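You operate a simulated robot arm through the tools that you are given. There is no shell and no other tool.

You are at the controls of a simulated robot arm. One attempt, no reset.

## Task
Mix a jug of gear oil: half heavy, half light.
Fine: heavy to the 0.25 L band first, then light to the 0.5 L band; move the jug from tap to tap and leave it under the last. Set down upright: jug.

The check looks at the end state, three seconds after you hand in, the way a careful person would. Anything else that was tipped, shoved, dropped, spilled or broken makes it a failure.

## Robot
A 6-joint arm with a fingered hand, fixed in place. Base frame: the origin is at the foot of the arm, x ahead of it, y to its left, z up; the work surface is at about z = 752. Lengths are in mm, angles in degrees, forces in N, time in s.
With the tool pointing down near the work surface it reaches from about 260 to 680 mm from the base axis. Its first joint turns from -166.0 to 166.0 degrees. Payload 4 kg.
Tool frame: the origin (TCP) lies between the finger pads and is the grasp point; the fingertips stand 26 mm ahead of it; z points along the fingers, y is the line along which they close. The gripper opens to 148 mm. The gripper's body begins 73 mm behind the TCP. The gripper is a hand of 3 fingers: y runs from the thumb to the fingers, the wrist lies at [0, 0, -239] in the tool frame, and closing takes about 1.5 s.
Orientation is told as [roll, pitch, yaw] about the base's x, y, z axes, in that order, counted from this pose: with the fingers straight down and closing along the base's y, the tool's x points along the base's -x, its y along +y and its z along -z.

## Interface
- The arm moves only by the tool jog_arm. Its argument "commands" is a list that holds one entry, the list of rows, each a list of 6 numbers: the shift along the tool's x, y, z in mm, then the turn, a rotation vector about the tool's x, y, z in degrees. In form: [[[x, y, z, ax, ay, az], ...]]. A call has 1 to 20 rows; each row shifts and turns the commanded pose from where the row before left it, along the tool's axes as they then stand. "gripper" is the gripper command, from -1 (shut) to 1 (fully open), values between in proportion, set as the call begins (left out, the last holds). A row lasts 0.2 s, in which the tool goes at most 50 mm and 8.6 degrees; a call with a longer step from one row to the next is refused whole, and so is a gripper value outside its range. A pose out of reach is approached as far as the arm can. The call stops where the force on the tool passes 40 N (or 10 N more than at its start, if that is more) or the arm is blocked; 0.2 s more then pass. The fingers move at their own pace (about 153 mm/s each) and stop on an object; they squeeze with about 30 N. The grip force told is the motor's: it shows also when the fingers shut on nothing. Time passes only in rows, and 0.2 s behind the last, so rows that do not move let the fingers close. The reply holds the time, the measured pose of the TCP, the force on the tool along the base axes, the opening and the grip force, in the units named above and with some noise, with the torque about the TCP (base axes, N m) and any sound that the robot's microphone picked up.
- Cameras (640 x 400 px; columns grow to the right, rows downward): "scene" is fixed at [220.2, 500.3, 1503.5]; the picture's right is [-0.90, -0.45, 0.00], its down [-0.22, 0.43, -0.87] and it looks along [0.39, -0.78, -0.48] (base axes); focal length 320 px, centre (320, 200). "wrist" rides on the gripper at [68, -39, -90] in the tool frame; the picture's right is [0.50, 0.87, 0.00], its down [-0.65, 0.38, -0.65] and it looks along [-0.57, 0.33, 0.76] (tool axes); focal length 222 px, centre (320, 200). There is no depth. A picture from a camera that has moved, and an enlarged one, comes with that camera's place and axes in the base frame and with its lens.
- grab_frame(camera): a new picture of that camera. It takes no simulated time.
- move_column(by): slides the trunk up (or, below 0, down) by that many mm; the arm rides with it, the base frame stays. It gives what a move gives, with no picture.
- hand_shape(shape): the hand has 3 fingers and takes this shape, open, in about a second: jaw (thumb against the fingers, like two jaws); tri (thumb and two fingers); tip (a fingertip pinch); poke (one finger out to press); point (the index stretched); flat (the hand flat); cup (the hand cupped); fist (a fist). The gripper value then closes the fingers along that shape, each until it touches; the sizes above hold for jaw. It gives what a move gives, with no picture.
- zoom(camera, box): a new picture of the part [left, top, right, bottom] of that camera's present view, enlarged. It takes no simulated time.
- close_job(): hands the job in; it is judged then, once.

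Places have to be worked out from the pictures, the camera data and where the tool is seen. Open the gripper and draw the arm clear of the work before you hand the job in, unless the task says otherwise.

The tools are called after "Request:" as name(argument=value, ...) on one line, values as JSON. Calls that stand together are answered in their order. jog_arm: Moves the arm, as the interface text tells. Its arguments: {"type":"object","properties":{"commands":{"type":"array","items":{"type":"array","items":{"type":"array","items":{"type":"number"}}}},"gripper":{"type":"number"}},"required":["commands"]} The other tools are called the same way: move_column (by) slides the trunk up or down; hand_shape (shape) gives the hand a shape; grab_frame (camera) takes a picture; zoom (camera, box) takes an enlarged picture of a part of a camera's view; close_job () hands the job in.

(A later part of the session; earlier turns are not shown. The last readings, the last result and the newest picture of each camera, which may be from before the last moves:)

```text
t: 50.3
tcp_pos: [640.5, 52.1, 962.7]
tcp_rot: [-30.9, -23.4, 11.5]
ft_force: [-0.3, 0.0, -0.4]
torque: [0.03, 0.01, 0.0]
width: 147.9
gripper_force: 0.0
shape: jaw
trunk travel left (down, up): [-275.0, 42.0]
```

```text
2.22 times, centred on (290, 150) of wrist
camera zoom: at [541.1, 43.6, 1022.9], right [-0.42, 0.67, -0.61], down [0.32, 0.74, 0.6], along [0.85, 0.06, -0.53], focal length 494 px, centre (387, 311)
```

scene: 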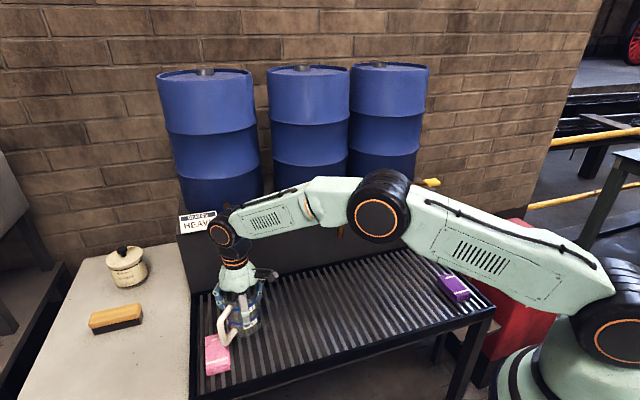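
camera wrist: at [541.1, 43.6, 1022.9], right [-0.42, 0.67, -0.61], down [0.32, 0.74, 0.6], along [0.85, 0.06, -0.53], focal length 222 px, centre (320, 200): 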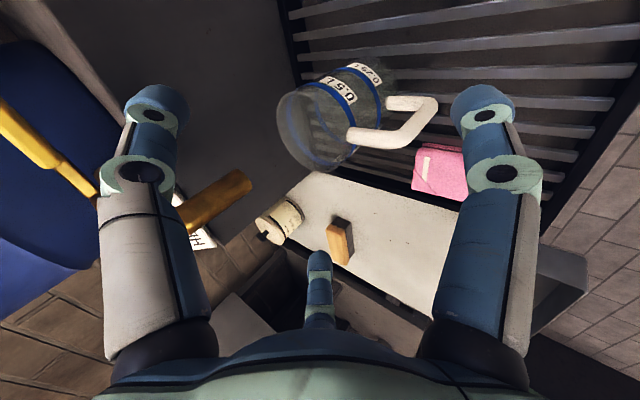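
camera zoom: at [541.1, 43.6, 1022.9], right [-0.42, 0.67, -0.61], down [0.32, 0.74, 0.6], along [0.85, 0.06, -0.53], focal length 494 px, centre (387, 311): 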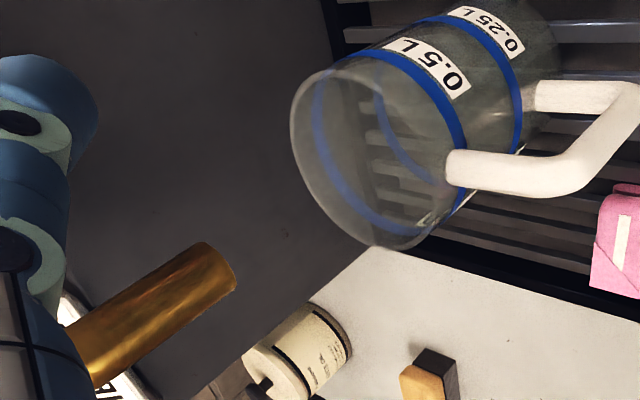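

This view and the scene view disagree by about 25 mm on jug against spout, so I want a clean look. I lift the hand up and aside to uncover the jug for the scene camera.

Request:
jog_arm(commands=[[[0, 0, -30, 0, 0, 0], [1.8, -25.6, -20, 0, 0, 0], [1.8, -25.6, -20, 0, 0, 0], [1.8, -25.6, -20, 0, 0, 0], [1.8, -25.6, -20, 0, 0, 0], [1.8, -25.6, -20, 0, 0, 0], [1.8, -25.6, -20, 0, 0, 0]]])

Request:
grab_frame(camera="scene")

Request:
zoom(camera="scene", box=[190, 200, 290, 340])

Request:
grab_frame(camera="wrist")

```text
t: 51.9
tcp_pos: [561.7, -19.2, 1143.5]
tcp_rot: [-30.8, -23.5, 11.5]
ft_force: [0.0, -0.2, 0.3]
torque: [0.02, 0.01, 0.0]
width: 147.9
gripper_force: 0.0
shape: jaw
trunk travel left (down, up): [-275.0, 42.0]
```

```text
taken
```

scene: 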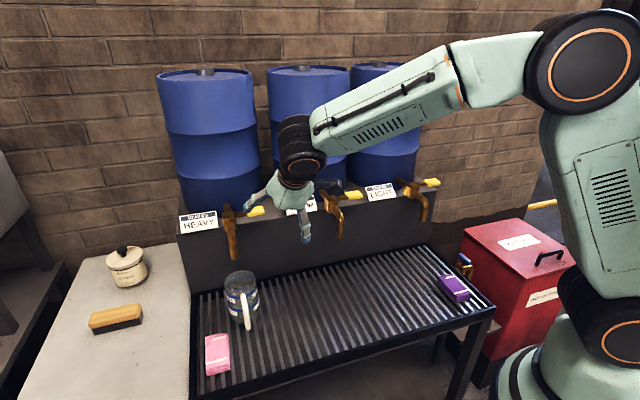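

```text
2.86 times, centred on (240, 270) of scene
camera zoom: at [220.2, 500.3, 1503.5], right [-0.9, -0.45, 0.0], down [-0.22, 0.43, -0.87], along [0.39, -0.78, -0.48], focal length 915 px, centre (549, 0)
```

zoom: 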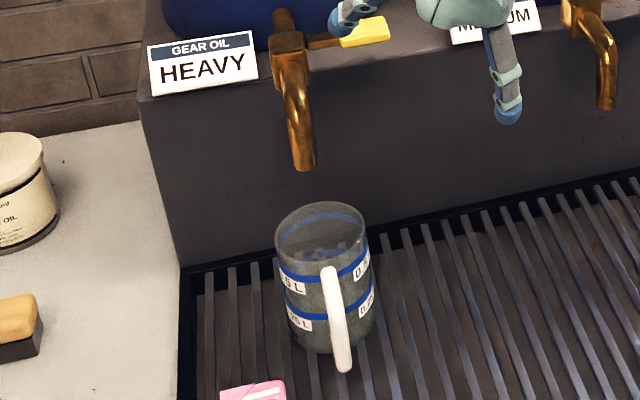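

```text
taken
camera wrist: at [462.9, -27.4, 1205.5], right [-0.42, 0.67, -0.61], down [0.32, 0.74, 0.6], along [0.85, 0.06, -0.53], focal length 222 px, centre (320, 200)
```

wrist: 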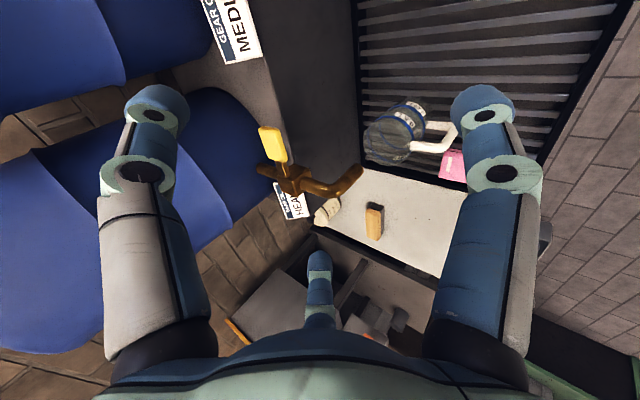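

Request:
zoom(camera="wrist", box=[320, 80, 480, 200])

Request:
zoom(camera="scene", box=[210, 240, 280, 340])

```text
3.33 times, centred on (400, 140) of wrist
camera zoom: at [462.9, -27.4, 1205.5], right [-0.42, 0.67, -0.61], down [0.32, 0.74, 0.6], along [0.85, 0.06, -0.53], focal length 740 px, centre (53, 400)
```

zoom: 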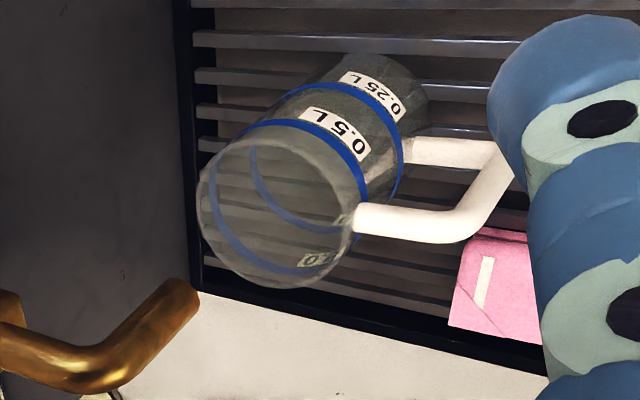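

```text
4.00 times, centred on (245, 290) of scene
camera zoom: at [220.2, 500.3, 1503.5], right [-0.9, -0.45, 0.0], down [-0.22, 0.43, -0.87], along [0.39, -0.78, -0.48], focal length 1281 px, centre (620, -160)
```

zoom: 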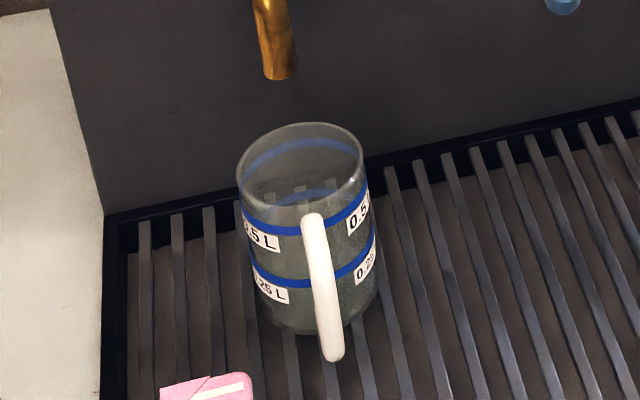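

Combining both views, the rim is at about (714, 2) and the spout at (726, 0): only about 12 mm off centre, which is good. Next I study the HEAVY lever closely.

Request:
zoom(camera="wrist", box=[220, 90, 380, 240])

Request:
zoom(camera="scene", box=[210, 190, 280, 250])

```text
2.67 times, centred on (300, 165) of wrist
camera zoom: at [462.9, -27.4, 1205.5], right [-0.42, 0.67, -0.61], down [0.32, 0.74, 0.6], along [0.85, 0.06, -0.53], focal length 592 px, centre (373, 293)
```

zoom: 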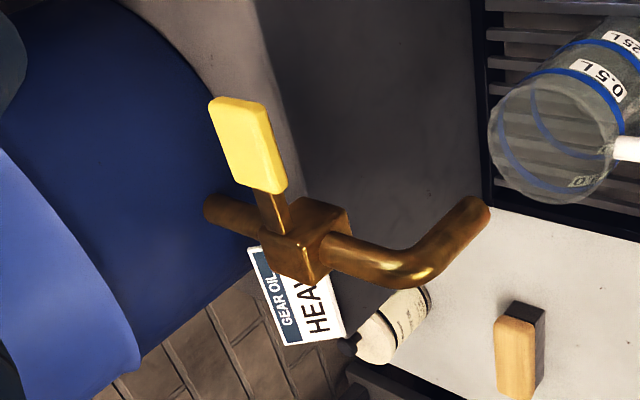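

```text
6.67 times, centred on (245, 220) of scene
camera zoom: at [220.2, 500.3, 1503.5], right [-0.9, -0.45, 0.0], down [-0.22, 0.43, -0.87], along [0.39, -0.78, -0.48], focal length 2135 px, centre (820, 67)
```

zoom: 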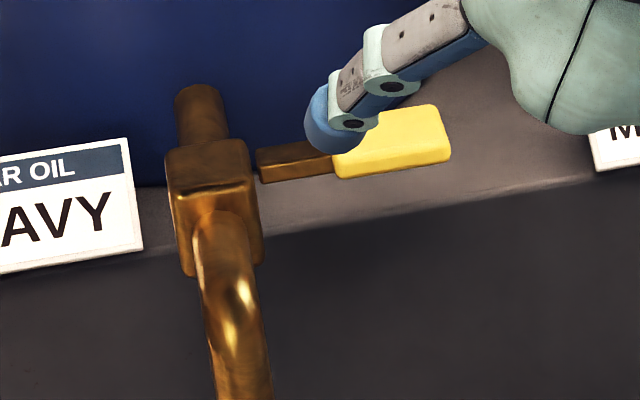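

The lever comes from the side of the valve body, and the block edge lies close beneath it. Whether it presses down or swings must be tested gently with the jug in place. I take the "poke" shape and see which finger stands out.

Request:
hand_shape(shape="poke")

Request:
grab_frame(camera="wrist")

Request:
zoom(camera="scene", box=[240, 150, 360, 260])

```text
t: 52.8
tcp_pos: [563.8, -19.0, 1144.2]
tcp_rot: [-30.9, -23.4, 11.4]
ft_force: [0.7, -0.3, -0.4]
torque: [0.0, 0.02, 0.01]
width: 0.1
gripper_force: 0.1
shape: poke
trunk travel left (down, up): [-275.0, 42.0]
```

```text
taken
camera wrist: at [463.8, -26.8, 1204.8], right [-0.43, 0.67, -0.61], down [0.32, 0.74, 0.6], along [0.85, 0.06, -0.53], focal length 222 px, centre (320, 200)
```

wrist: 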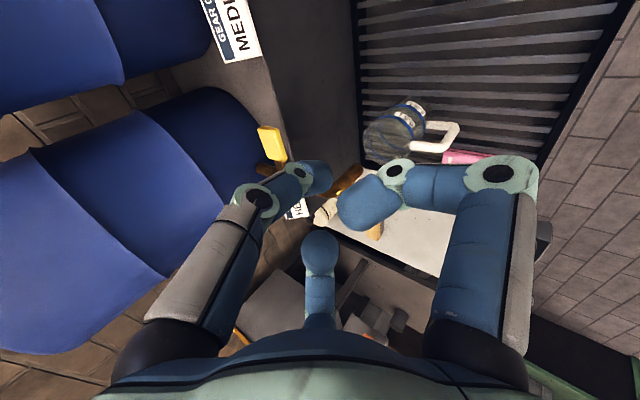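

```text
3.64 times, centred on (300, 205) of scene
camera zoom: at [220.2, 500.3, 1503.5], right [-0.9, -0.45, 0.0], down [-0.22, 0.43, -0.87], along [0.39, -0.78, -0.48], focal length 1164 px, centre (393, 182)
```

zoom: 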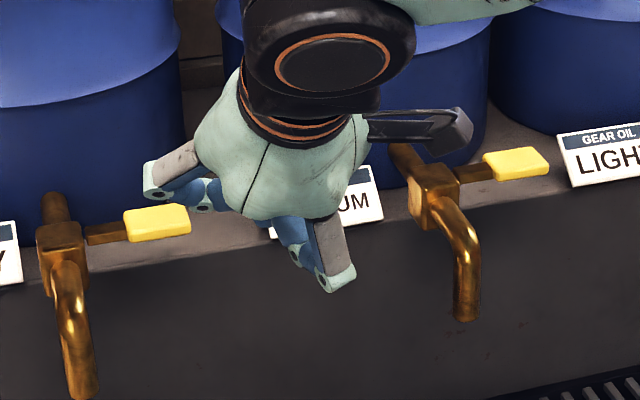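

"Poke" curls two fingers and brings one to the middle, not very long. I look at "point", where the index stretches.

Request:
hand_shape(shape="point")

Request:
grab_frame(camera="wrist")

Request:
zoom(camera="scene", box=[240, 150, 360, 260])

```text
t: 53.7
tcp_pos: [563.6, -18.8, 1143.7]
tcp_rot: [-30.8, -23.4, 11.4]
ft_force: [-0.2, -0.4, 0.4]
torque: [-0.01, -0.01, 0.0]
width: 141.9
gripper_force: 0.0
shape: point
trunk travel left (down, up): [-275.0, 42.0]
```

```text
taken
camera wrist: at [463.8, -26.8, 1204.8], right [-0.43, 0.67, -0.61], down [0.32, 0.74, 0.6], along [0.85, 0.06, -0.53], focal length 222 px, centre (320, 200)
```

wrist: 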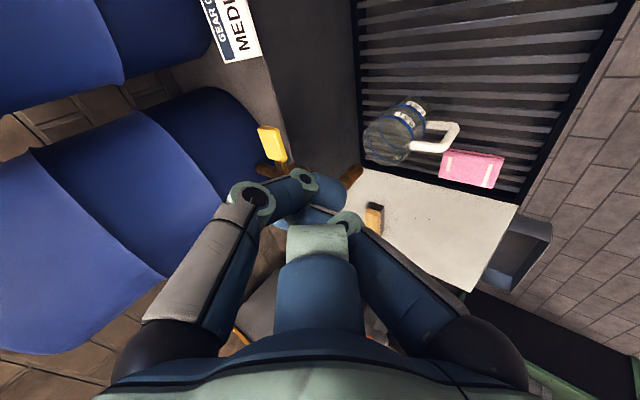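

```text
3.64 times, centred on (300, 205) of scene
camera zoom: at [220.2, 500.3, 1503.5], right [-0.9, -0.45, 0.0], down [-0.22, 0.43, -0.87], along [0.39, -0.78, -0.48], focal length 1164 px, centre (393, 182)
```

zoom: 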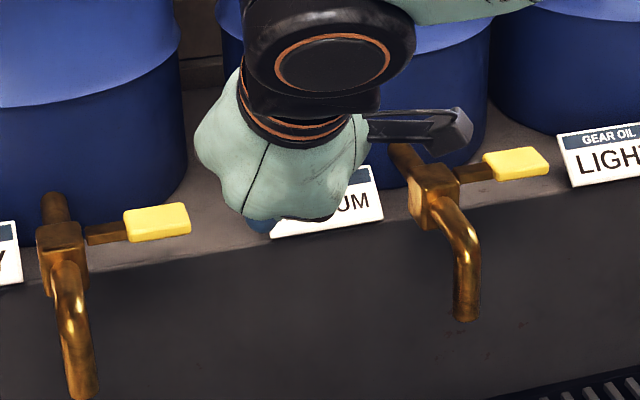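

"Point" is not useful. I go back to jaw and close it to a blunt beak, then bring the beak to about 50 mm above the HEAVY paddle.

Request:
hand_shape(shape="jaw")

Request:
jog_arm(commands=[[[0, 0, 0, 0, 0, 0], [0, 0, 0, 0, 0, 0], [-18, -8.9, 21.7, 0, 0, 0], [-18, -8.9, 21.7, 0, 0, 0], [-18, -8.9, 21.7, 0, 0, 0], [-18, -8.9, 21.7, 0, 0, 0], [-18, -8.9, 21.7, 0, 0, 0], [-18, -8.9, 21.7, 0, 0, 0]]], gripper=-1)

Request:
grab_frame(camera="wrist")

Request:
zoom(camera="scene", box=[190, 150, 310, 260])

```text
t: 54.6
tcp_pos: [565.5, -19.6, 1143.7]
tcp_rot: [-30.8, -23.4, 11.5]
ft_force: [-0.3, 0.1, 0.3]
torque: [0.01, 0.04, 0.0]
width: 147.9
gripper_force: 0.2
shape: jaw
trunk travel left (down, up): [-275.0, 42.0]
```

```text
t: 56.4
tcp_pos: [715.2, -101.6, 1108.1]
tcp_rot: [-30.9, -23.3, 11.4]
ft_force: [0.1, 0.2, 0.2]
torque: [0.02, 0.01, 0.03]
width: 0.1
gripper_force: 30.2
shape: jaw
trunk travel left (down, up): [-275.0, 42.0]
```

```text
taken
camera wrist: at [614.9, -110.4, 1169.9], right [-0.43, 0.67, -0.61], down [0.32, 0.74, 0.6], along [0.85, 0.06, -0.53], focal length 222 px, centre (320, 200)
```

wrist: 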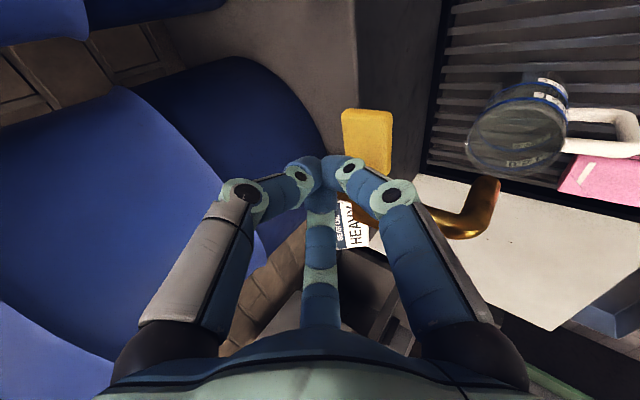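

```text
3.64 times, centred on (250, 205) of scene
camera zoom: at [220.2, 500.3, 1503.5], right [-0.9, -0.45, 0.0], down [-0.22, 0.43, -0.87], along [0.39, -0.78, -0.48], focal length 1164 px, centre (574, 182)
```

zoom: 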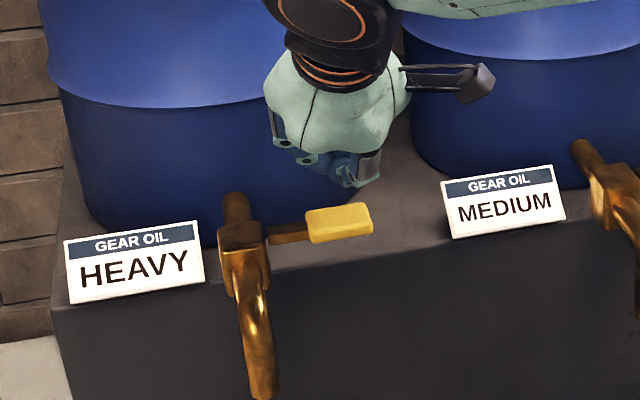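

The beak is right above the paddle. I descend 30 mm, then feel downward in small steps.

Request:
jog_arm(commands=[[[4, 4.7, 7.9, 0, 0, 0], [4, 4.7, 7.9, 0, 0, 0], [4, 4.7, 7.9, 0, 0, 0]]])

Request:
zoom(camera="scene", box=[220, 180, 290, 240])

Request:
grab_frame(camera="wrist")

```text
t: 57.2
tcp_pos: [716.0, -102.5, 1080.2]
tcp_rot: [-30.9, -23.3, 11.5]
ft_force: [0.3, 0.5, 1.5]
torque: [0.0, 0.01, -0.03]
width: 0.0
gripper_force: 30.2
shape: jaw
trunk travel left (down, up): [-275.0, 42.0]
```

```text
6.67 times, centred on (255, 210) of scene
camera zoom: at [220.2, 500.3, 1503.5], right [-0.9, -0.45, 0.0], down [-0.22, 0.43, -0.87], along [0.39, -0.78, -0.48], focal length 2135 px, centre (753, 133)
```

zoom: 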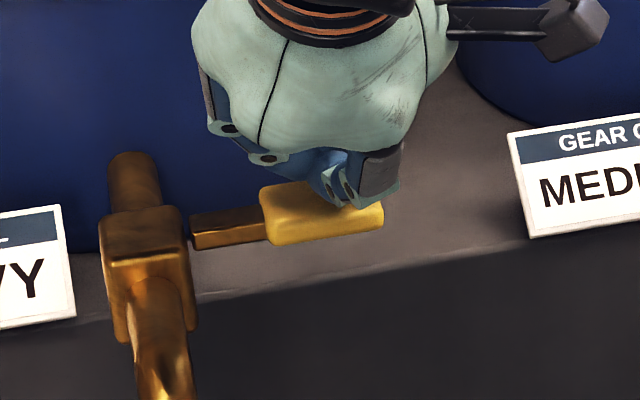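

```text
taken
camera wrist: at [615.5, -110.0, 1140.9], right [-0.43, 0.67, -0.61], down [0.32, 0.74, 0.6], along [0.85, 0.06, -0.53], focal length 222 px, centre (320, 200)
```

wrist: 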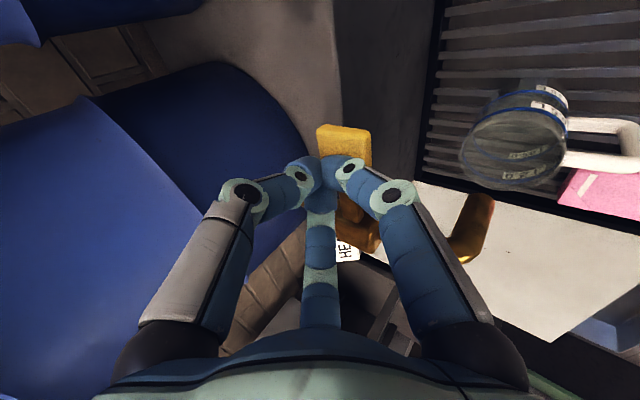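

The beak is at the paddle. I press down in small steps and watch the force.

Request:
jog_arm(commands=[[[2, 2.35, 3.95, 0, 0, 0], [2, 2.35, 3.95, 0, 0, 0]]])

Request:
jog_arm(commands=[[[1.6, 1.9, 3.15, 0, 0, 0]]])

Request:
zoom(camera="scene", box=[220, 180, 290, 240])

```text
t: 57.8
tcp_pos: [715.1, -102.8, 1071.1]
tcp_rot: [-31.0, -23.4, 11.5]
ft_force: [-1.0, 0.2, 3.1]
torque: [-0.04, 0.01, -0.01]
width: 0.0
gripper_force: 30.2
shape: jaw
trunk travel left (down, up): [-275.0, 42.0]
```

```text
t: 58.2
tcp_pos: [714.8, -102.9, 1067.7]
tcp_rot: [-31.0, -23.5, 11.5]
ft_force: [-0.1, -1.6, 3.1]
torque: [-0.05, 0.0, 0.02]
width: 0.0
gripper_force: 29.4
shape: jaw
trunk travel left (down, up): [-275.0, 42.0]
```

```text
6.67 times, centred on (255, 210) of scene
camera zoom: at [220.2, 500.3, 1503.5], right [-0.9, -0.45, 0.0], down [-0.22, 0.43, -0.87], along [0.39, -0.78, -0.48], focal length 2135 px, centre (753, 133)
```

zoom: 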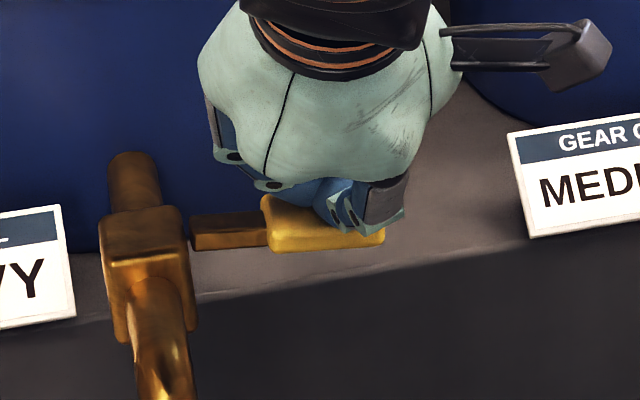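

The paddle yields downward with only about 3 N, so it is a press-down lever. I check the spout and jug for flow and press a little further.

Request:
zoom(camera="scene", box=[200, 200, 290, 340])

Request:
jog_arm(commands=[[[1.6, 1.9, 3.15, 0, 0, 0], [1.6, 1.9, 3.15, 0, 0, 0]]])

Request:
zoom(camera="scene", box=[200, 200, 290, 340])

```text
2.86 times, centred on (245, 270) of scene
camera zoom: at [220.2, 500.3, 1503.5], right [-0.9, -0.45, 0.0], down [-0.22, 0.43, -0.87], along [0.39, -0.78, -0.48], focal length 915 px, centre (534, 0)
```

zoom: 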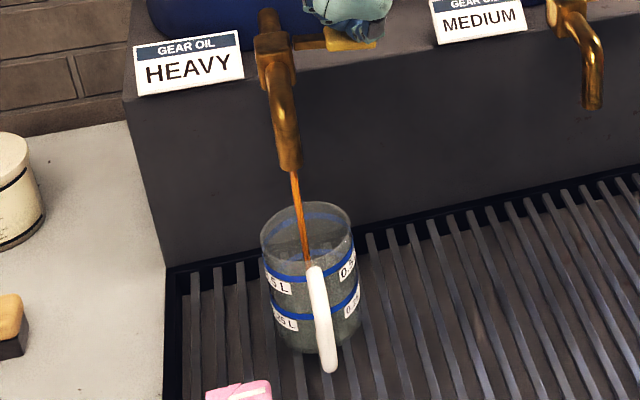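

```text
t: 58.8
tcp_pos: [715.8, -100.6, 1058.6]
tcp_rot: [-30.9, -23.4, 11.5]
ft_force: [-1.7, -1.0, 4.2]
torque: [-0.05, 0.02, -0.04]
width: 0.0
gripper_force: 29.9
shape: jaw
trunk travel left (down, up): [-275.0, 42.0]
```

```text
2.86 times, centred on (245, 270) of scene
camera zoom: at [220.2, 500.3, 1503.5], right [-0.9, -0.45, 0.0], down [-0.22, 0.43, -0.87], along [0.39, -0.78, -0.48], focal length 915 px, centre (534, 0)
```

zoom: 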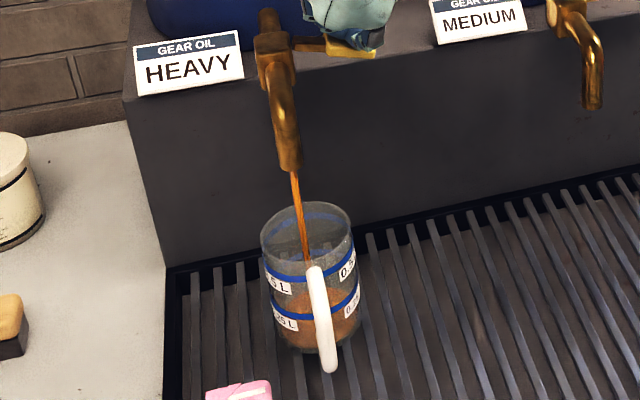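

Oil is flowing and the level is already near the lower band. I lift off the lever at once.

Request:
jog_arm(commands=[[[-18, -21, -36, 0, 0, 0]]])

Request:
zoom(camera="scene", box=[200, 200, 290, 340])

Request:
zoom(camera="scene", box=[215, 260, 275, 340])

```text
t: 59.2
tcp_pos: [716.1, -101.6, 1104.5]
tcp_rot: [-30.9, -23.5, 11.5]
ft_force: [0.0, -0.5, 0.0]
torque: [-0.01, -0.01, 0.0]
width: 0.0
gripper_force: 30.2
shape: jaw
trunk travel left (down, up): [-275.0, 42.0]
```

```text
2.86 times, centred on (245, 270) of scene
camera zoom: at [220.2, 500.3, 1503.5], right [-0.9, -0.45, 0.0], down [-0.22, 0.43, -0.87], along [0.39, -0.78, -0.48], focal length 915 px, centre (534, 0)
```

zoom: 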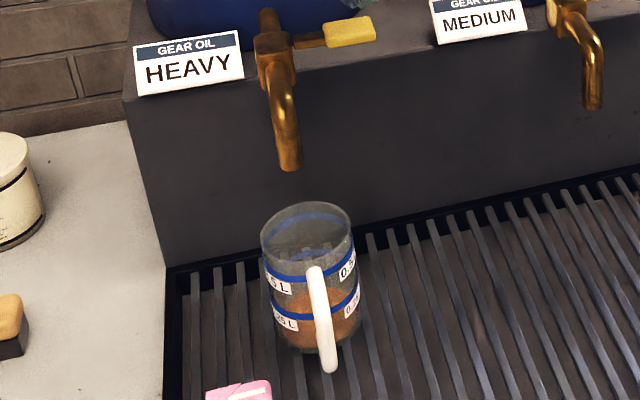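

```text
5.00 times, centred on (245, 300) of scene
camera zoom: at [220.2, 500.3, 1503.5], right [-0.9, -0.45, 0.0], down [-0.22, 0.43, -0.87], along [0.39, -0.78, -0.48], focal length 1601 px, centre (695, -300)
```

zoom: 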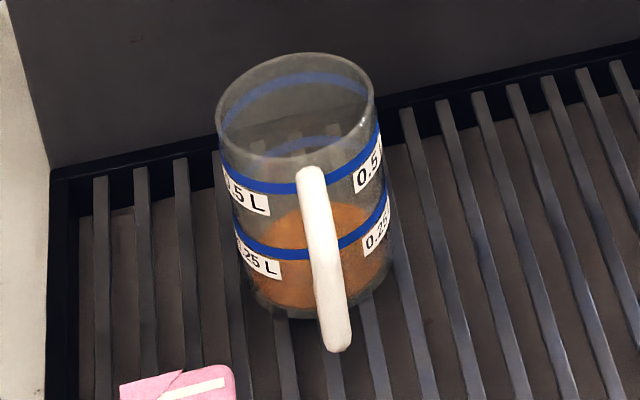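

The lever springs back and the flow stops cleanly, with no spill. The liquid's back edge shows the level is only about a quarter of the way to the 0.25 band. I dip the lever again for a short timed burst and compare.

Request:
jog_arm(commands=[[[8, 9.5, 15.8, 0, 0, 0], [8, 9.5, 15.8, 0, 0, 0], [0, 0, 0, 0, 0, 0], [0, 0, 0, 0, 0, 0], [0, 0, 0, 0, 0, 0], [-8, -9.5, -15.8, 0, 0, 0], [-8, -9.5, -15.8, 0, 0, 0]]])

Request:
zoom(camera="scene", box=[215, 260, 275, 340])

Request:
zoom(camera="scene", box=[200, 200, 290, 340])

```text
t: 60.8
tcp_pos: [716.7, -102.2, 1103.2]
tcp_rot: [-30.9, -23.4, 11.5]
ft_force: [-0.7, 0.2, -0.2]
torque: [0.01, 0.01, -0.01]
width: 0.4
gripper_force: 30.0
shape: jaw
trunk travel left (down, up): [-275.0, 42.0]
```

```text
5.00 times, centred on (245, 300) of scene
camera zoom: at [220.2, 500.3, 1503.5], right [-0.9, -0.45, 0.0], down [-0.22, 0.43, -0.87], along [0.39, -0.78, -0.48], focal length 1601 px, centre (695, -300)
```

zoom: 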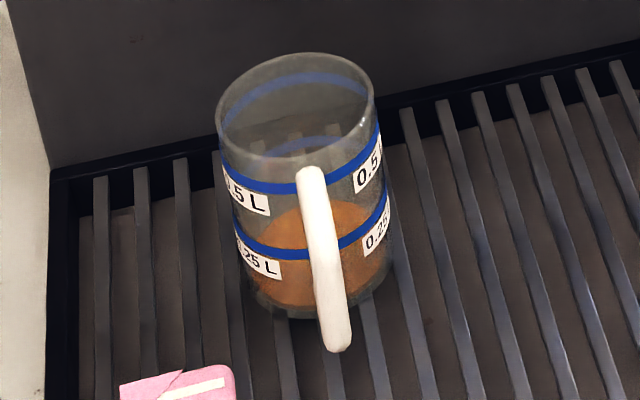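

```text
2.86 times, centred on (245, 270) of scene
camera zoom: at [220.2, 500.3, 1503.5], right [-0.9, -0.45, 0.0], down [-0.22, 0.43, -0.87], along [0.39, -0.78, -0.48], focal length 915 px, centre (534, 0)
```

zoom: 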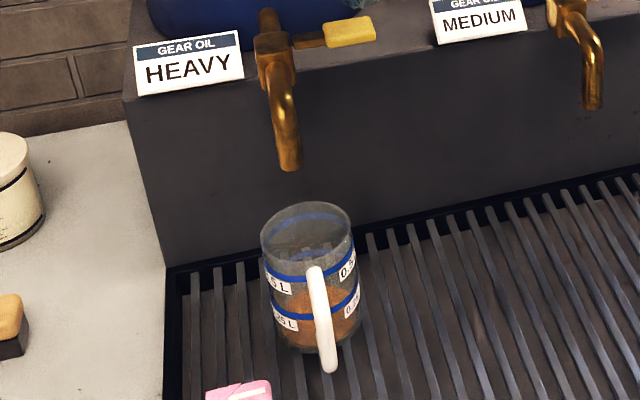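

The level rose only slightly, so the flow is slow and manageable. I press a bit deeper and hold for about 2 s.

Request:
jog_arm(commands=[[[9, 10.8, 18, 0, 0, 0], [9, 10.8, 18, 0, 0, 0], [0, 0, 0, 0, 0, 0], [0, 0, 0, 0, 0, 0], [0, 0, 0, 0, 0, 0], [0, 0, 0, 0, 0, 0], [0, 0, 0, 0, 0, 0], [0, 0, 0, 0, 0, 0], [0, 0, 0, 0, 0, 0], [0, 0, 0, 0, 0, 0], [-9, -10.8, -18, 0, 0, 0], [-9, -10.8, -18, 0, 0, 0]]])

Request:
zoom(camera="scene", box=[215, 260, 275, 340])

```text
t: 63.4
tcp_pos: [715.3, -102.3, 1104.4]
tcp_rot: [-30.9, -23.4, 11.5]
ft_force: [-0.3, -0.5, 0.3]
torque: [0.01, 0.0, -0.01]
width: 0.0
gripper_force: 29.8
shape: jaw
trunk travel left (down, up): [-275.0, 42.0]
```

```text
5.00 times, centred on (245, 300) of scene
camera zoom: at [220.2, 500.3, 1503.5], right [-0.9, -0.45, 0.0], down [-0.22, 0.43, -0.87], along [0.39, -0.78, -0.48], focal length 1601 px, centre (695, -300)
```

zoom: 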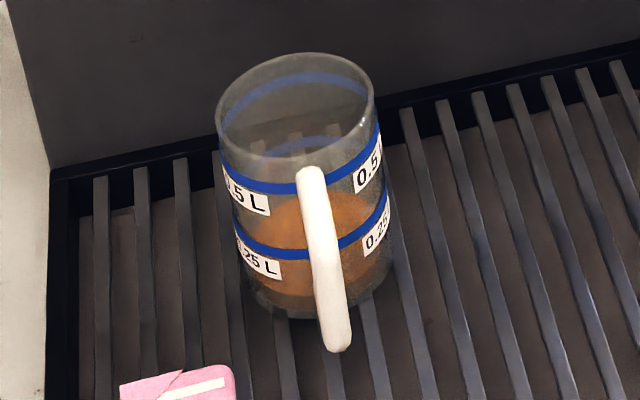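

Request:
zoom(camera="scene", box=[225, 268, 265, 328])

Request:
grab_frame(camera="wrist")

```text
6.67 times, centred on (245, 298) of scene
camera zoom: at [220.2, 500.3, 1503.5], right [-0.9, -0.45, 0.0], down [-0.22, 0.43, -0.87], along [0.39, -0.78, -0.48], focal length 2135 px, centre (820, -453)
```

zoom: 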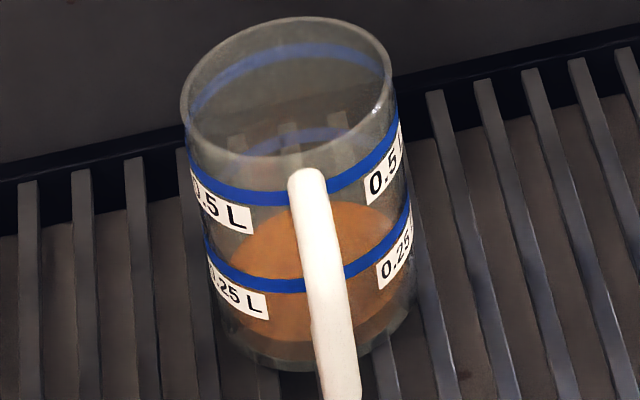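

```text
taken
camera wrist: at [615.6, -110.8, 1165.5], right [-0.43, 0.67, -0.61], down [0.32, 0.74, 0.6], along [0.85, 0.06, -0.53], focal length 222 px, centre (320, 200)
```

wrist: 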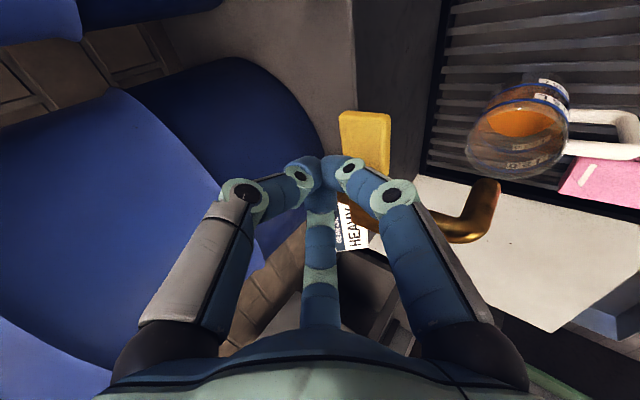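

By projecting the geometry, the 0.25 band is at z≈809 and the present level at about z 771 (≈0.05 L), with a flow of about 0.02 L/s. Time stands still between calls, so I press, hold about 3.4 s, look while still pressing, and continue until the band.

Request:
jog_arm(commands=[[[9, 10.8, 18, 0, 0, 0], [9, 10.8, 18, 0, 0, 0], [0, 0, 0, 0, 0, 0], [0, 0, 0, 0, 0, 0], [0, 0, 0, 0, 0, 0], [0, 0, 0, 0, 0, 0], [0, 0, 0, 0, 0, 0], [0, 0, 0, 0, 0, 0], [0, 0, 0, 0, 0, 0], [0, 0, 0, 0, 0, 0], [0, 0, 0, 0, 0, 0], [0, 0, 0, 0, 0, 0], [0, 0, 0, 0, 0, 0], [0, 0, 0, 0, 0, 0], [0, 0, 0, 0, 0, 0], [0, 0, 0, 0, 0, 0], [0, 0, 0, 0, 0, 0], [0, 0, 0, 0, 0, 0]]])

Request:
zoom(camera="scene", box=[225, 268, 265, 328])

Request:
zoom(camera="scene", box=[200, 200, 290, 340])

```text
t: 67.2
tcp_pos: [716.0, -104.9, 1059.8]
tcp_rot: [-30.9, -23.4, 11.5]
ft_force: [0.7, -0.5, 4.8]
torque: [-0.01, -0.08, 0.01]
width: 0.0
gripper_force: 30.0
shape: jaw
trunk travel left (down, up): [-275.0, 42.0]
```

```text
6.67 times, centred on (245, 298) of scene
camera zoom: at [220.2, 500.3, 1503.5], right [-0.9, -0.45, 0.0], down [-0.22, 0.43, -0.87], along [0.39, -0.78, -0.48], focal length 2135 px, centre (820, -453)
```

zoom: 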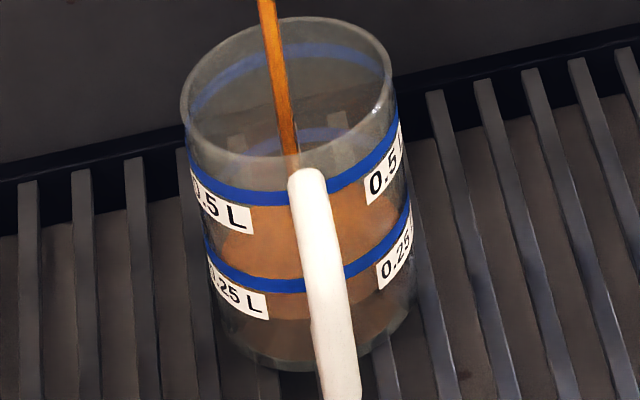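

```text
2.86 times, centred on (245, 270) of scene
camera zoom: at [220.2, 500.3, 1503.5], right [-0.9, -0.45, 0.0], down [-0.22, 0.43, -0.87], along [0.39, -0.78, -0.48], focal length 915 px, centre (534, 0)
```

zoom: 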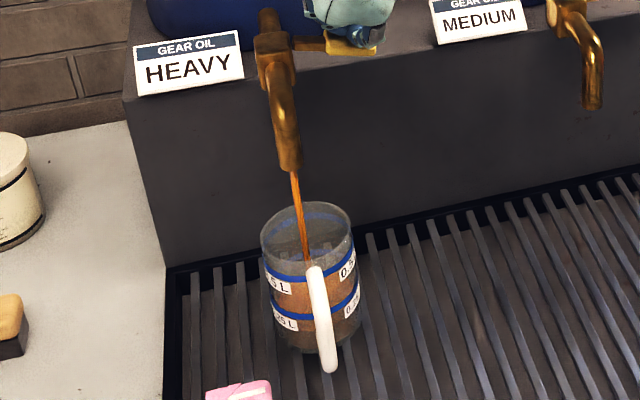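

The flow continues into the jug, and the back edge of the oil is now behind the front 0.5 band. I hold 2 s more while pressed and look again.

Request:
jog_arm(commands=[[[0, 0, 0, 0, 0, 0], [0, 0, 0, 0, 0, 0], [0, 0, 0, 0, 0, 0], [0, 0, 0, 0, 0, 0], [0, 0, 0, 0, 0, 0], [0, 0, 0, 0, 0, 0], [0, 0, 0, 0, 0, 0], [0, 0, 0, 0, 0, 0], [0, 0, 0, 0, 0, 0]]])

Request:
zoom(camera="scene", box=[225, 268, 265, 328])

Request:
zoom(camera="wrist", box=[440, 50, 620, 210])

```text
t: 69.2
tcp_pos: [716.6, -104.6, 1060.5]
tcp_rot: [-30.9, -23.3, 11.5]
ft_force: [2.0, 0.2, 3.6]
torque: [-0.08, -0.05, -0.01]
width: 0.0
gripper_force: 30.1
shape: jaw
trunk travel left (down, up): [-275.0, 42.0]
```

```text
6.67 times, centred on (245, 298) of scene
camera zoom: at [220.2, 500.3, 1503.5], right [-0.9, -0.45, 0.0], down [-0.22, 0.43, -0.87], along [0.39, -0.78, -0.48], focal length 2135 px, centre (820, -453)
```

zoom: 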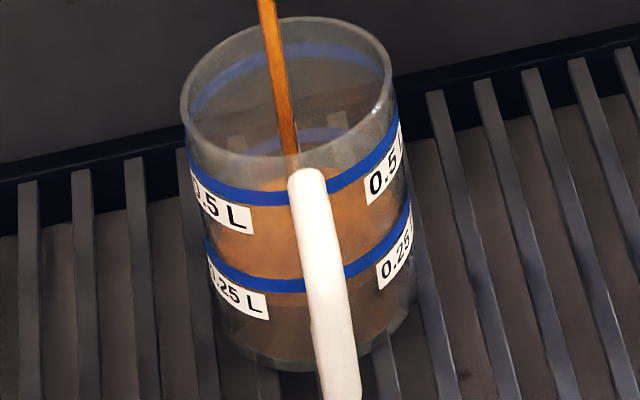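

```text
2.50 times, centred on (530, 130) of wrist
camera zoom: at [616.2, -112.4, 1121.2], right [-0.42, 0.67, -0.61], down [0.31, 0.74, 0.6], along [0.85, 0.06, -0.53], focal length 555 px, centre (-205, 375)
```

zoom: 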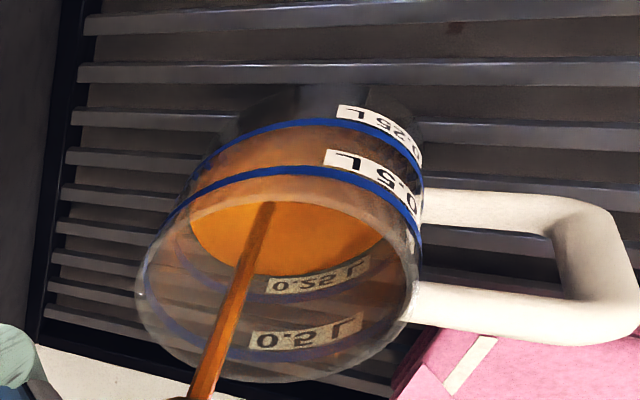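

The wrist view shows it well: the oil's far edge is still below the 0.25 band on the inside wall, with the level at about z 785 (roughly 0.125 L). I hold on for about 3.8 s more.

Request:
jog_arm(commands=[[[0, 0, 0, 0, 0, 0], [0, 0, 0, 0, 0, 0], [0, 0, 0, 0, 0, 0], [0, 0, 0, 0, 0, 0], [0, 0, 0, 0, 0, 0], [0, 0, 0, 0, 0, 0], [0, 0, 0, 0, 0, 0], [0, 0, 0, 0, 0, 0], [0, 0, 0, 0, 0, 0], [0, 0, 0, 0, 0, 0], [0, 0, 0, 0, 0, 0], [0, 0, 0, 0, 0, 0], [0, 0, 0, 0, 0, 0], [0, 0, 0, 0, 0, 0], [0, 0, 0, 0, 0, 0], [0, 0, 0, 0, 0, 0], [0, 0, 0, 0, 0, 0], [0, 0, 0, 0, 0, 0]]])

Request:
zoom(camera="scene", box=[225, 268, 265, 328])

Request:
zoom(camera="wrist", box=[440, 50, 620, 210])

```text
t: 73.0
tcp_pos: [717.1, -104.6, 1059.6]
tcp_rot: [-30.9, -23.4, 11.6]
ft_force: [0.4, 0.2, 4.4]
torque: [-0.02, -0.05, -0.02]
width: 0.1
gripper_force: 30.0
shape: jaw
trunk travel left (down, up): [-275.0, 42.0]
```

```text
6.67 times, centred on (245, 298) of scene
camera zoom: at [220.2, 500.3, 1503.5], right [-0.9, -0.45, 0.0], down [-0.22, 0.43, -0.87], along [0.39, -0.78, -0.48], focal length 2135 px, centre (820, -453)
```

zoom: 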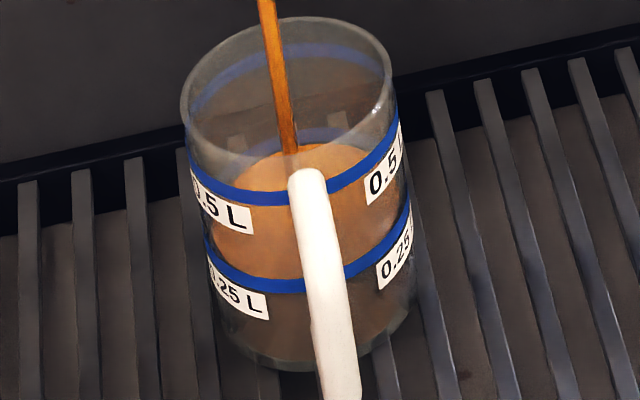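

```text
2.50 times, centred on (530, 130) of wrist
camera zoom: at [616.2, -112.4, 1121.2], right [-0.42, 0.67, -0.61], down [0.31, 0.74, 0.6], along [0.85, 0.06, -0.53], focal length 555 px, centre (-205, 375)
```

zoom: 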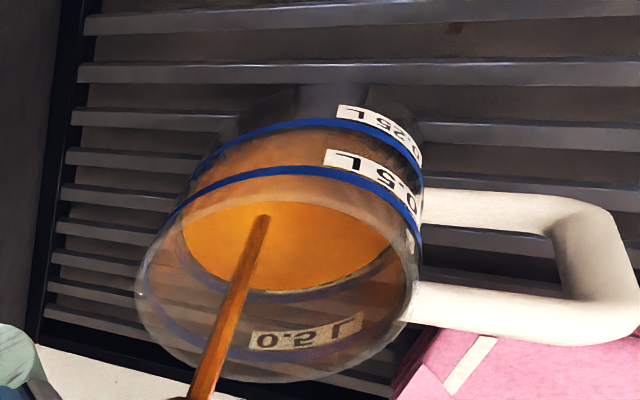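

The surface has nearly reached the lower edge of the 0.25 band. I hold 0.8 s more and look.

Request:
jog_arm(commands=[[[0, 0, 0, 0, 0, 0], [0, 0, 0, 0, 0, 0], [0, 0, 0, 0, 0, 0]]])

Request:
zoom(camera="scene", box=[230, 275, 260, 305])

Request:
zoom(camera="wrist", box=[490, 100, 620, 190])

```text
t: 73.8
tcp_pos: [716.8, -104.7, 1060.6]
tcp_rot: [-30.9, -23.5, 11.6]
ft_force: [0.9, -0.2, 4.3]
torque: [-0.04, -0.04, 0.0]
width: 0.0
gripper_force: 29.9
shape: jaw
trunk travel left (down, up): [-275.0, 42.0]
```

```text
13.33 times, centred on (245, 290) of scene
camera zoom: at [220.2, 500.3, 1503.5], right [-0.9, -0.45, 0.0], down [-0.22, 0.43, -0.87], along [0.39, -0.78, -0.48], focal length 4269 px, centre (1320, -1000)
```

zoom: 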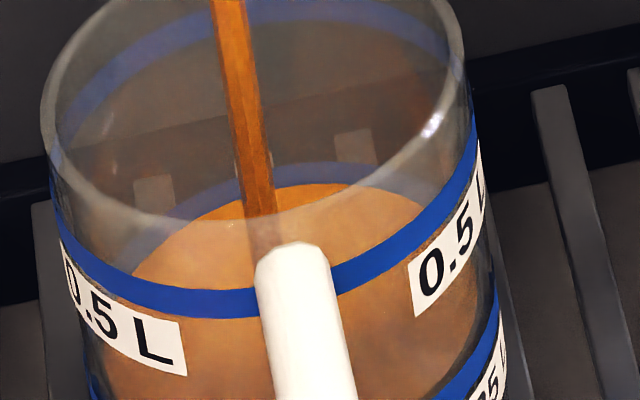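

```text
4.44 times, centred on (555, 145) of wrist
camera zoom: at [616.2, -112.4, 1121.2], right [-0.42, 0.67, -0.61], down [0.31, 0.74, 0.6], along [0.85, 0.06, -0.53], focal length 987 px, centre (-724, 444)
```

zoom: 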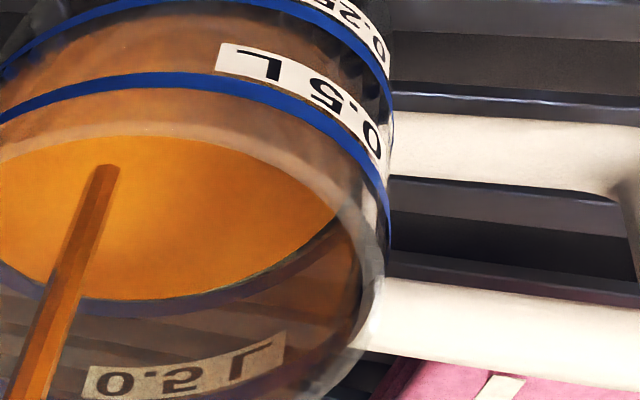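

The surface now meets the band's lower edge as seen through the far wall; allowing for wall thickness it sits inside the band, just below the middle. I lift off now and let the last of the stream fall.

Request:
jog_arm(commands=[[[-18, -21, -36, 0, 0, 0]]])

Request:
jog_arm(commands=[[[0, 0, 0, 0, 0, 0], [0, 0, 0, 0, 0, 0]]])

Request:
zoom(camera="scene", box=[230, 275, 260, 305])

Request:
zoom(camera="wrist", box=[440, 50, 620, 210])

Request:
zoom(camera="scene", box=[200, 200, 290, 340])

```text
t: 74.2
tcp_pos: [715.4, -102.4, 1107.5]
tcp_rot: [-30.9, -23.2, 11.6]
ft_force: [0.1, 0.6, -0.1]
torque: [0.01, 0.01, 0.0]
width: 0.0
gripper_force: 30.1
shape: jaw
trunk travel left (down, up): [-275.0, 42.0]
```

```text
t: 74.8
tcp_pos: [716.9, -101.9, 1107.8]
tcp_rot: [-30.8, -23.4, 11.5]
ft_force: [1.1, 0.9, -0.1]
torque: [-0.01, 0.01, 0.01]
width: 0.0
gripper_force: 29.7
shape: jaw
trunk travel left (down, up): [-275.0, 42.0]
```

```text
13.33 times, centred on (245, 290) of scene
camera zoom: at [220.2, 500.3, 1503.5], right [-0.9, -0.45, 0.0], down [-0.22, 0.43, -0.87], along [0.39, -0.78, -0.48], focal length 4269 px, centre (1320, -1000)
```

zoom: 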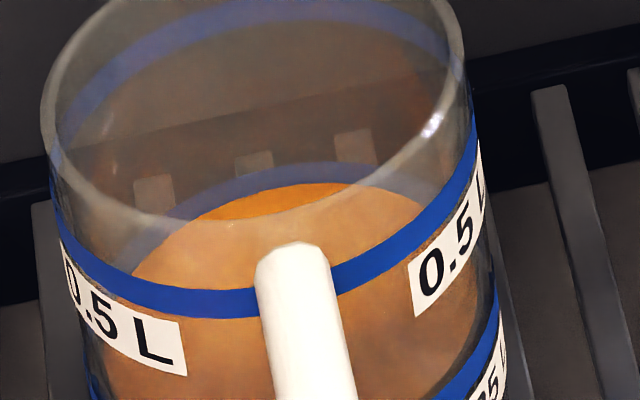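

```text
2.50 times, centred on (530, 130) of wrist
camera zoom: at [616.7, -110.4, 1168.3], right [-0.43, 0.67, -0.61], down [0.32, 0.74, 0.6], along [0.85, 0.06, -0.53], focal length 555 px, centre (-205, 375)
```

zoom: 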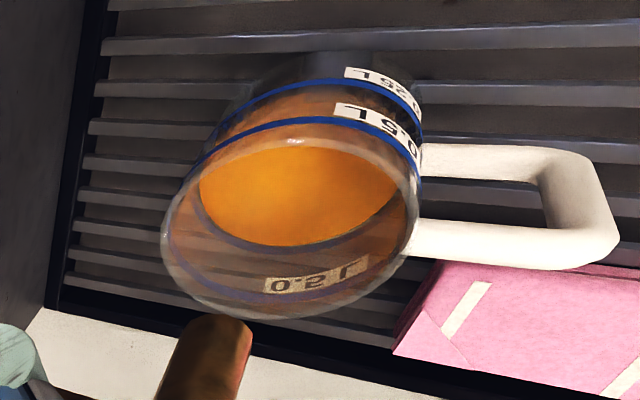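

```text
2.86 times, centred on (245, 270) of scene
camera zoom: at [220.2, 500.3, 1503.5], right [-0.9, -0.45, 0.0], down [-0.22, 0.43, -0.87], along [0.39, -0.78, -0.48], focal length 915 px, centre (534, 0)
```

zoom: 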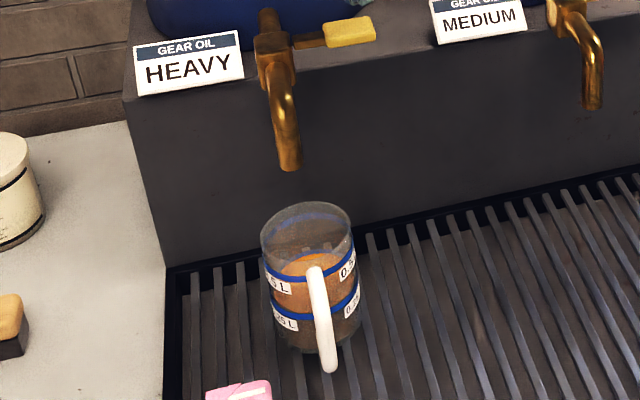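

The flow has stopped and the level reads z≈810 against the band's 806–813, so it is inside the 0.25 band. The handle now points straight out (azimuth ≈135°). I pull the beak out from over the lever, open the hand and go back to the leaning approach line, turned 10° so the fingers clear the handle and the spout.

Request:
jog_arm(commands=[[[21.7, 27.5, -12.1, 0, 0, 0], [21.7, 27.5, -12.1, 0, 0, 0], [21.7, 27.5, -12.1, 0, 0, 0], [21.7, 27.5, -12.1, 0, 0, 0]]])

Request:
jog_arm(commands=[[[0, 0, 0, 0, 0, 0], [0.8, 27.6, 15.05, 0, 0, 0], [0.8, 27.6, 15.05, 0, 0, 0], [0.8, 27.6, 15.05, 0, 0, 0], [0.8, 27.6, 15.05, 0, 0, 0], [0, 0, 0, 0, 0, -5], [0, 0, 0, 0, 0, -5]]], gripper=1)

Request:
grab_frame(camera="wrist")

Request:
zoom(camera="scene", box=[190, 200, 300, 340])

```text
t: 75.8
tcp_pos: [619.8, 0.2, 1056.5]
tcp_rot: [-31.0, -23.4, 11.6]
ft_force: [0.2, 0.8, 0.0]
torque: [0.01, 0.0, 0.01]
width: 0.1
gripper_force: 30.2
shape: jaw
trunk travel left (down, up): [-275.0, 42.0]
```

```text
t: 77.4
tcp_pos: [646.7, 71.8, 955.1]
tcp_rot: [-34.1, -17.9, 20.6]
ft_force: [-0.3, -0.2, 0.1]
torque: [0.01, 0.0, -0.01]
width: 147.8
gripper_force: 0.0
shape: jaw
trunk travel left (down, up): [-275.0, 42.0]
```

```text
taken
camera wrist: at [552.4, 54.8, 1024.9], right [-0.56, 0.56, -0.62], down [0.25, 0.82, 0.51], along [0.79, 0.13, -0.6], focal length 222 px, centre (320, 200)
```

wrist: 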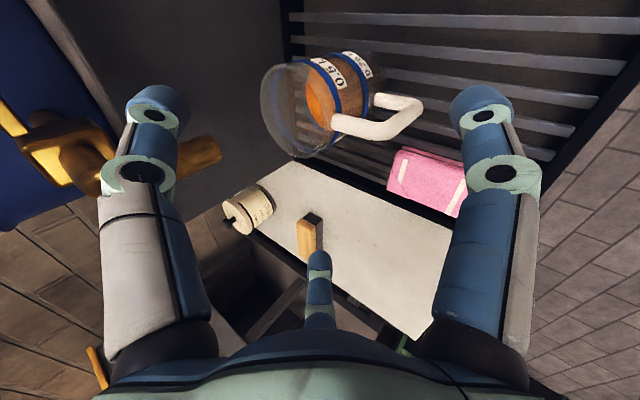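

```text
2.86 times, centred on (245, 270) of scene
camera zoom: at [220.2, 500.3, 1503.5], right [-0.9, -0.45, 0.0], down [-0.22, 0.43, -0.87], along [0.39, -0.78, -0.48], focal length 915 px, centre (534, 0)
```

zoom: 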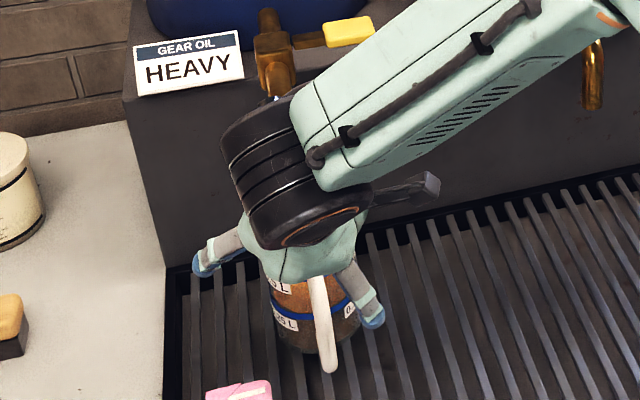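

The jug is where I expect it, (716, 1), and the tool axis aims at it. I advance 100 mm along the axis and check.

Request:
jog_arm(commands=[[[0, 0, 25, 0, 0, 0], [0, 0, 25, 0, 0, 0], [0, 0, 25, 0, 0, 0], [0, 0, 25, 0, 0, 0]]])

Request:
grab_frame(camera="wrist")

Request:
zoom(camera="scene", box=[190, 240, 290, 340])

```text
t: 78.4
tcp_pos: [690.0, 28.3, 877.3]
tcp_rot: [-34.2, -18.0, 20.5]
ft_force: [0.5, -0.3, -0.4]
torque: [0.0, -0.02, -0.01]
width: 147.9
gripper_force: 0.1
shape: jaw
trunk travel left (down, up): [-275.0, 42.0]
```

```text
taken
camera wrist: at [596.0, 11.4, 946.3], right [-0.56, 0.56, -0.62], down [0.25, 0.82, 0.52], along [0.79, 0.13, -0.6], focal length 222 px, centre (320, 200)
```

wrist: 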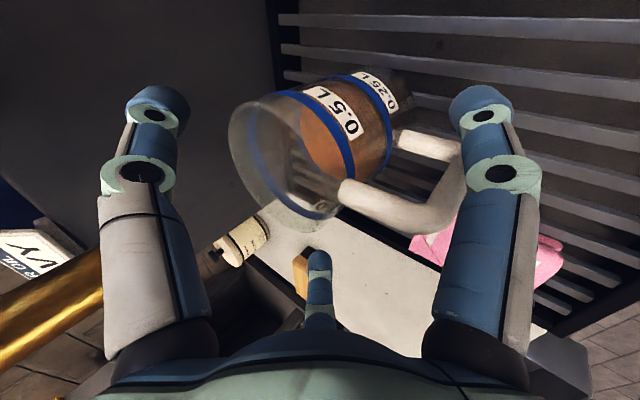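

```text
4.00 times, centred on (240, 290) of scene
camera zoom: at [220.2, 500.3, 1503.5], right [-0.9, -0.45, 0.0], down [-0.22, 0.43, -0.87], along [0.39, -0.78, -0.48], focal length 1281 px, centre (640, -160)
```

zoom: 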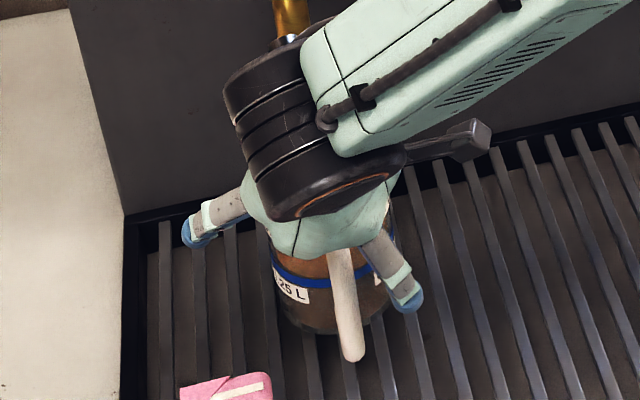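

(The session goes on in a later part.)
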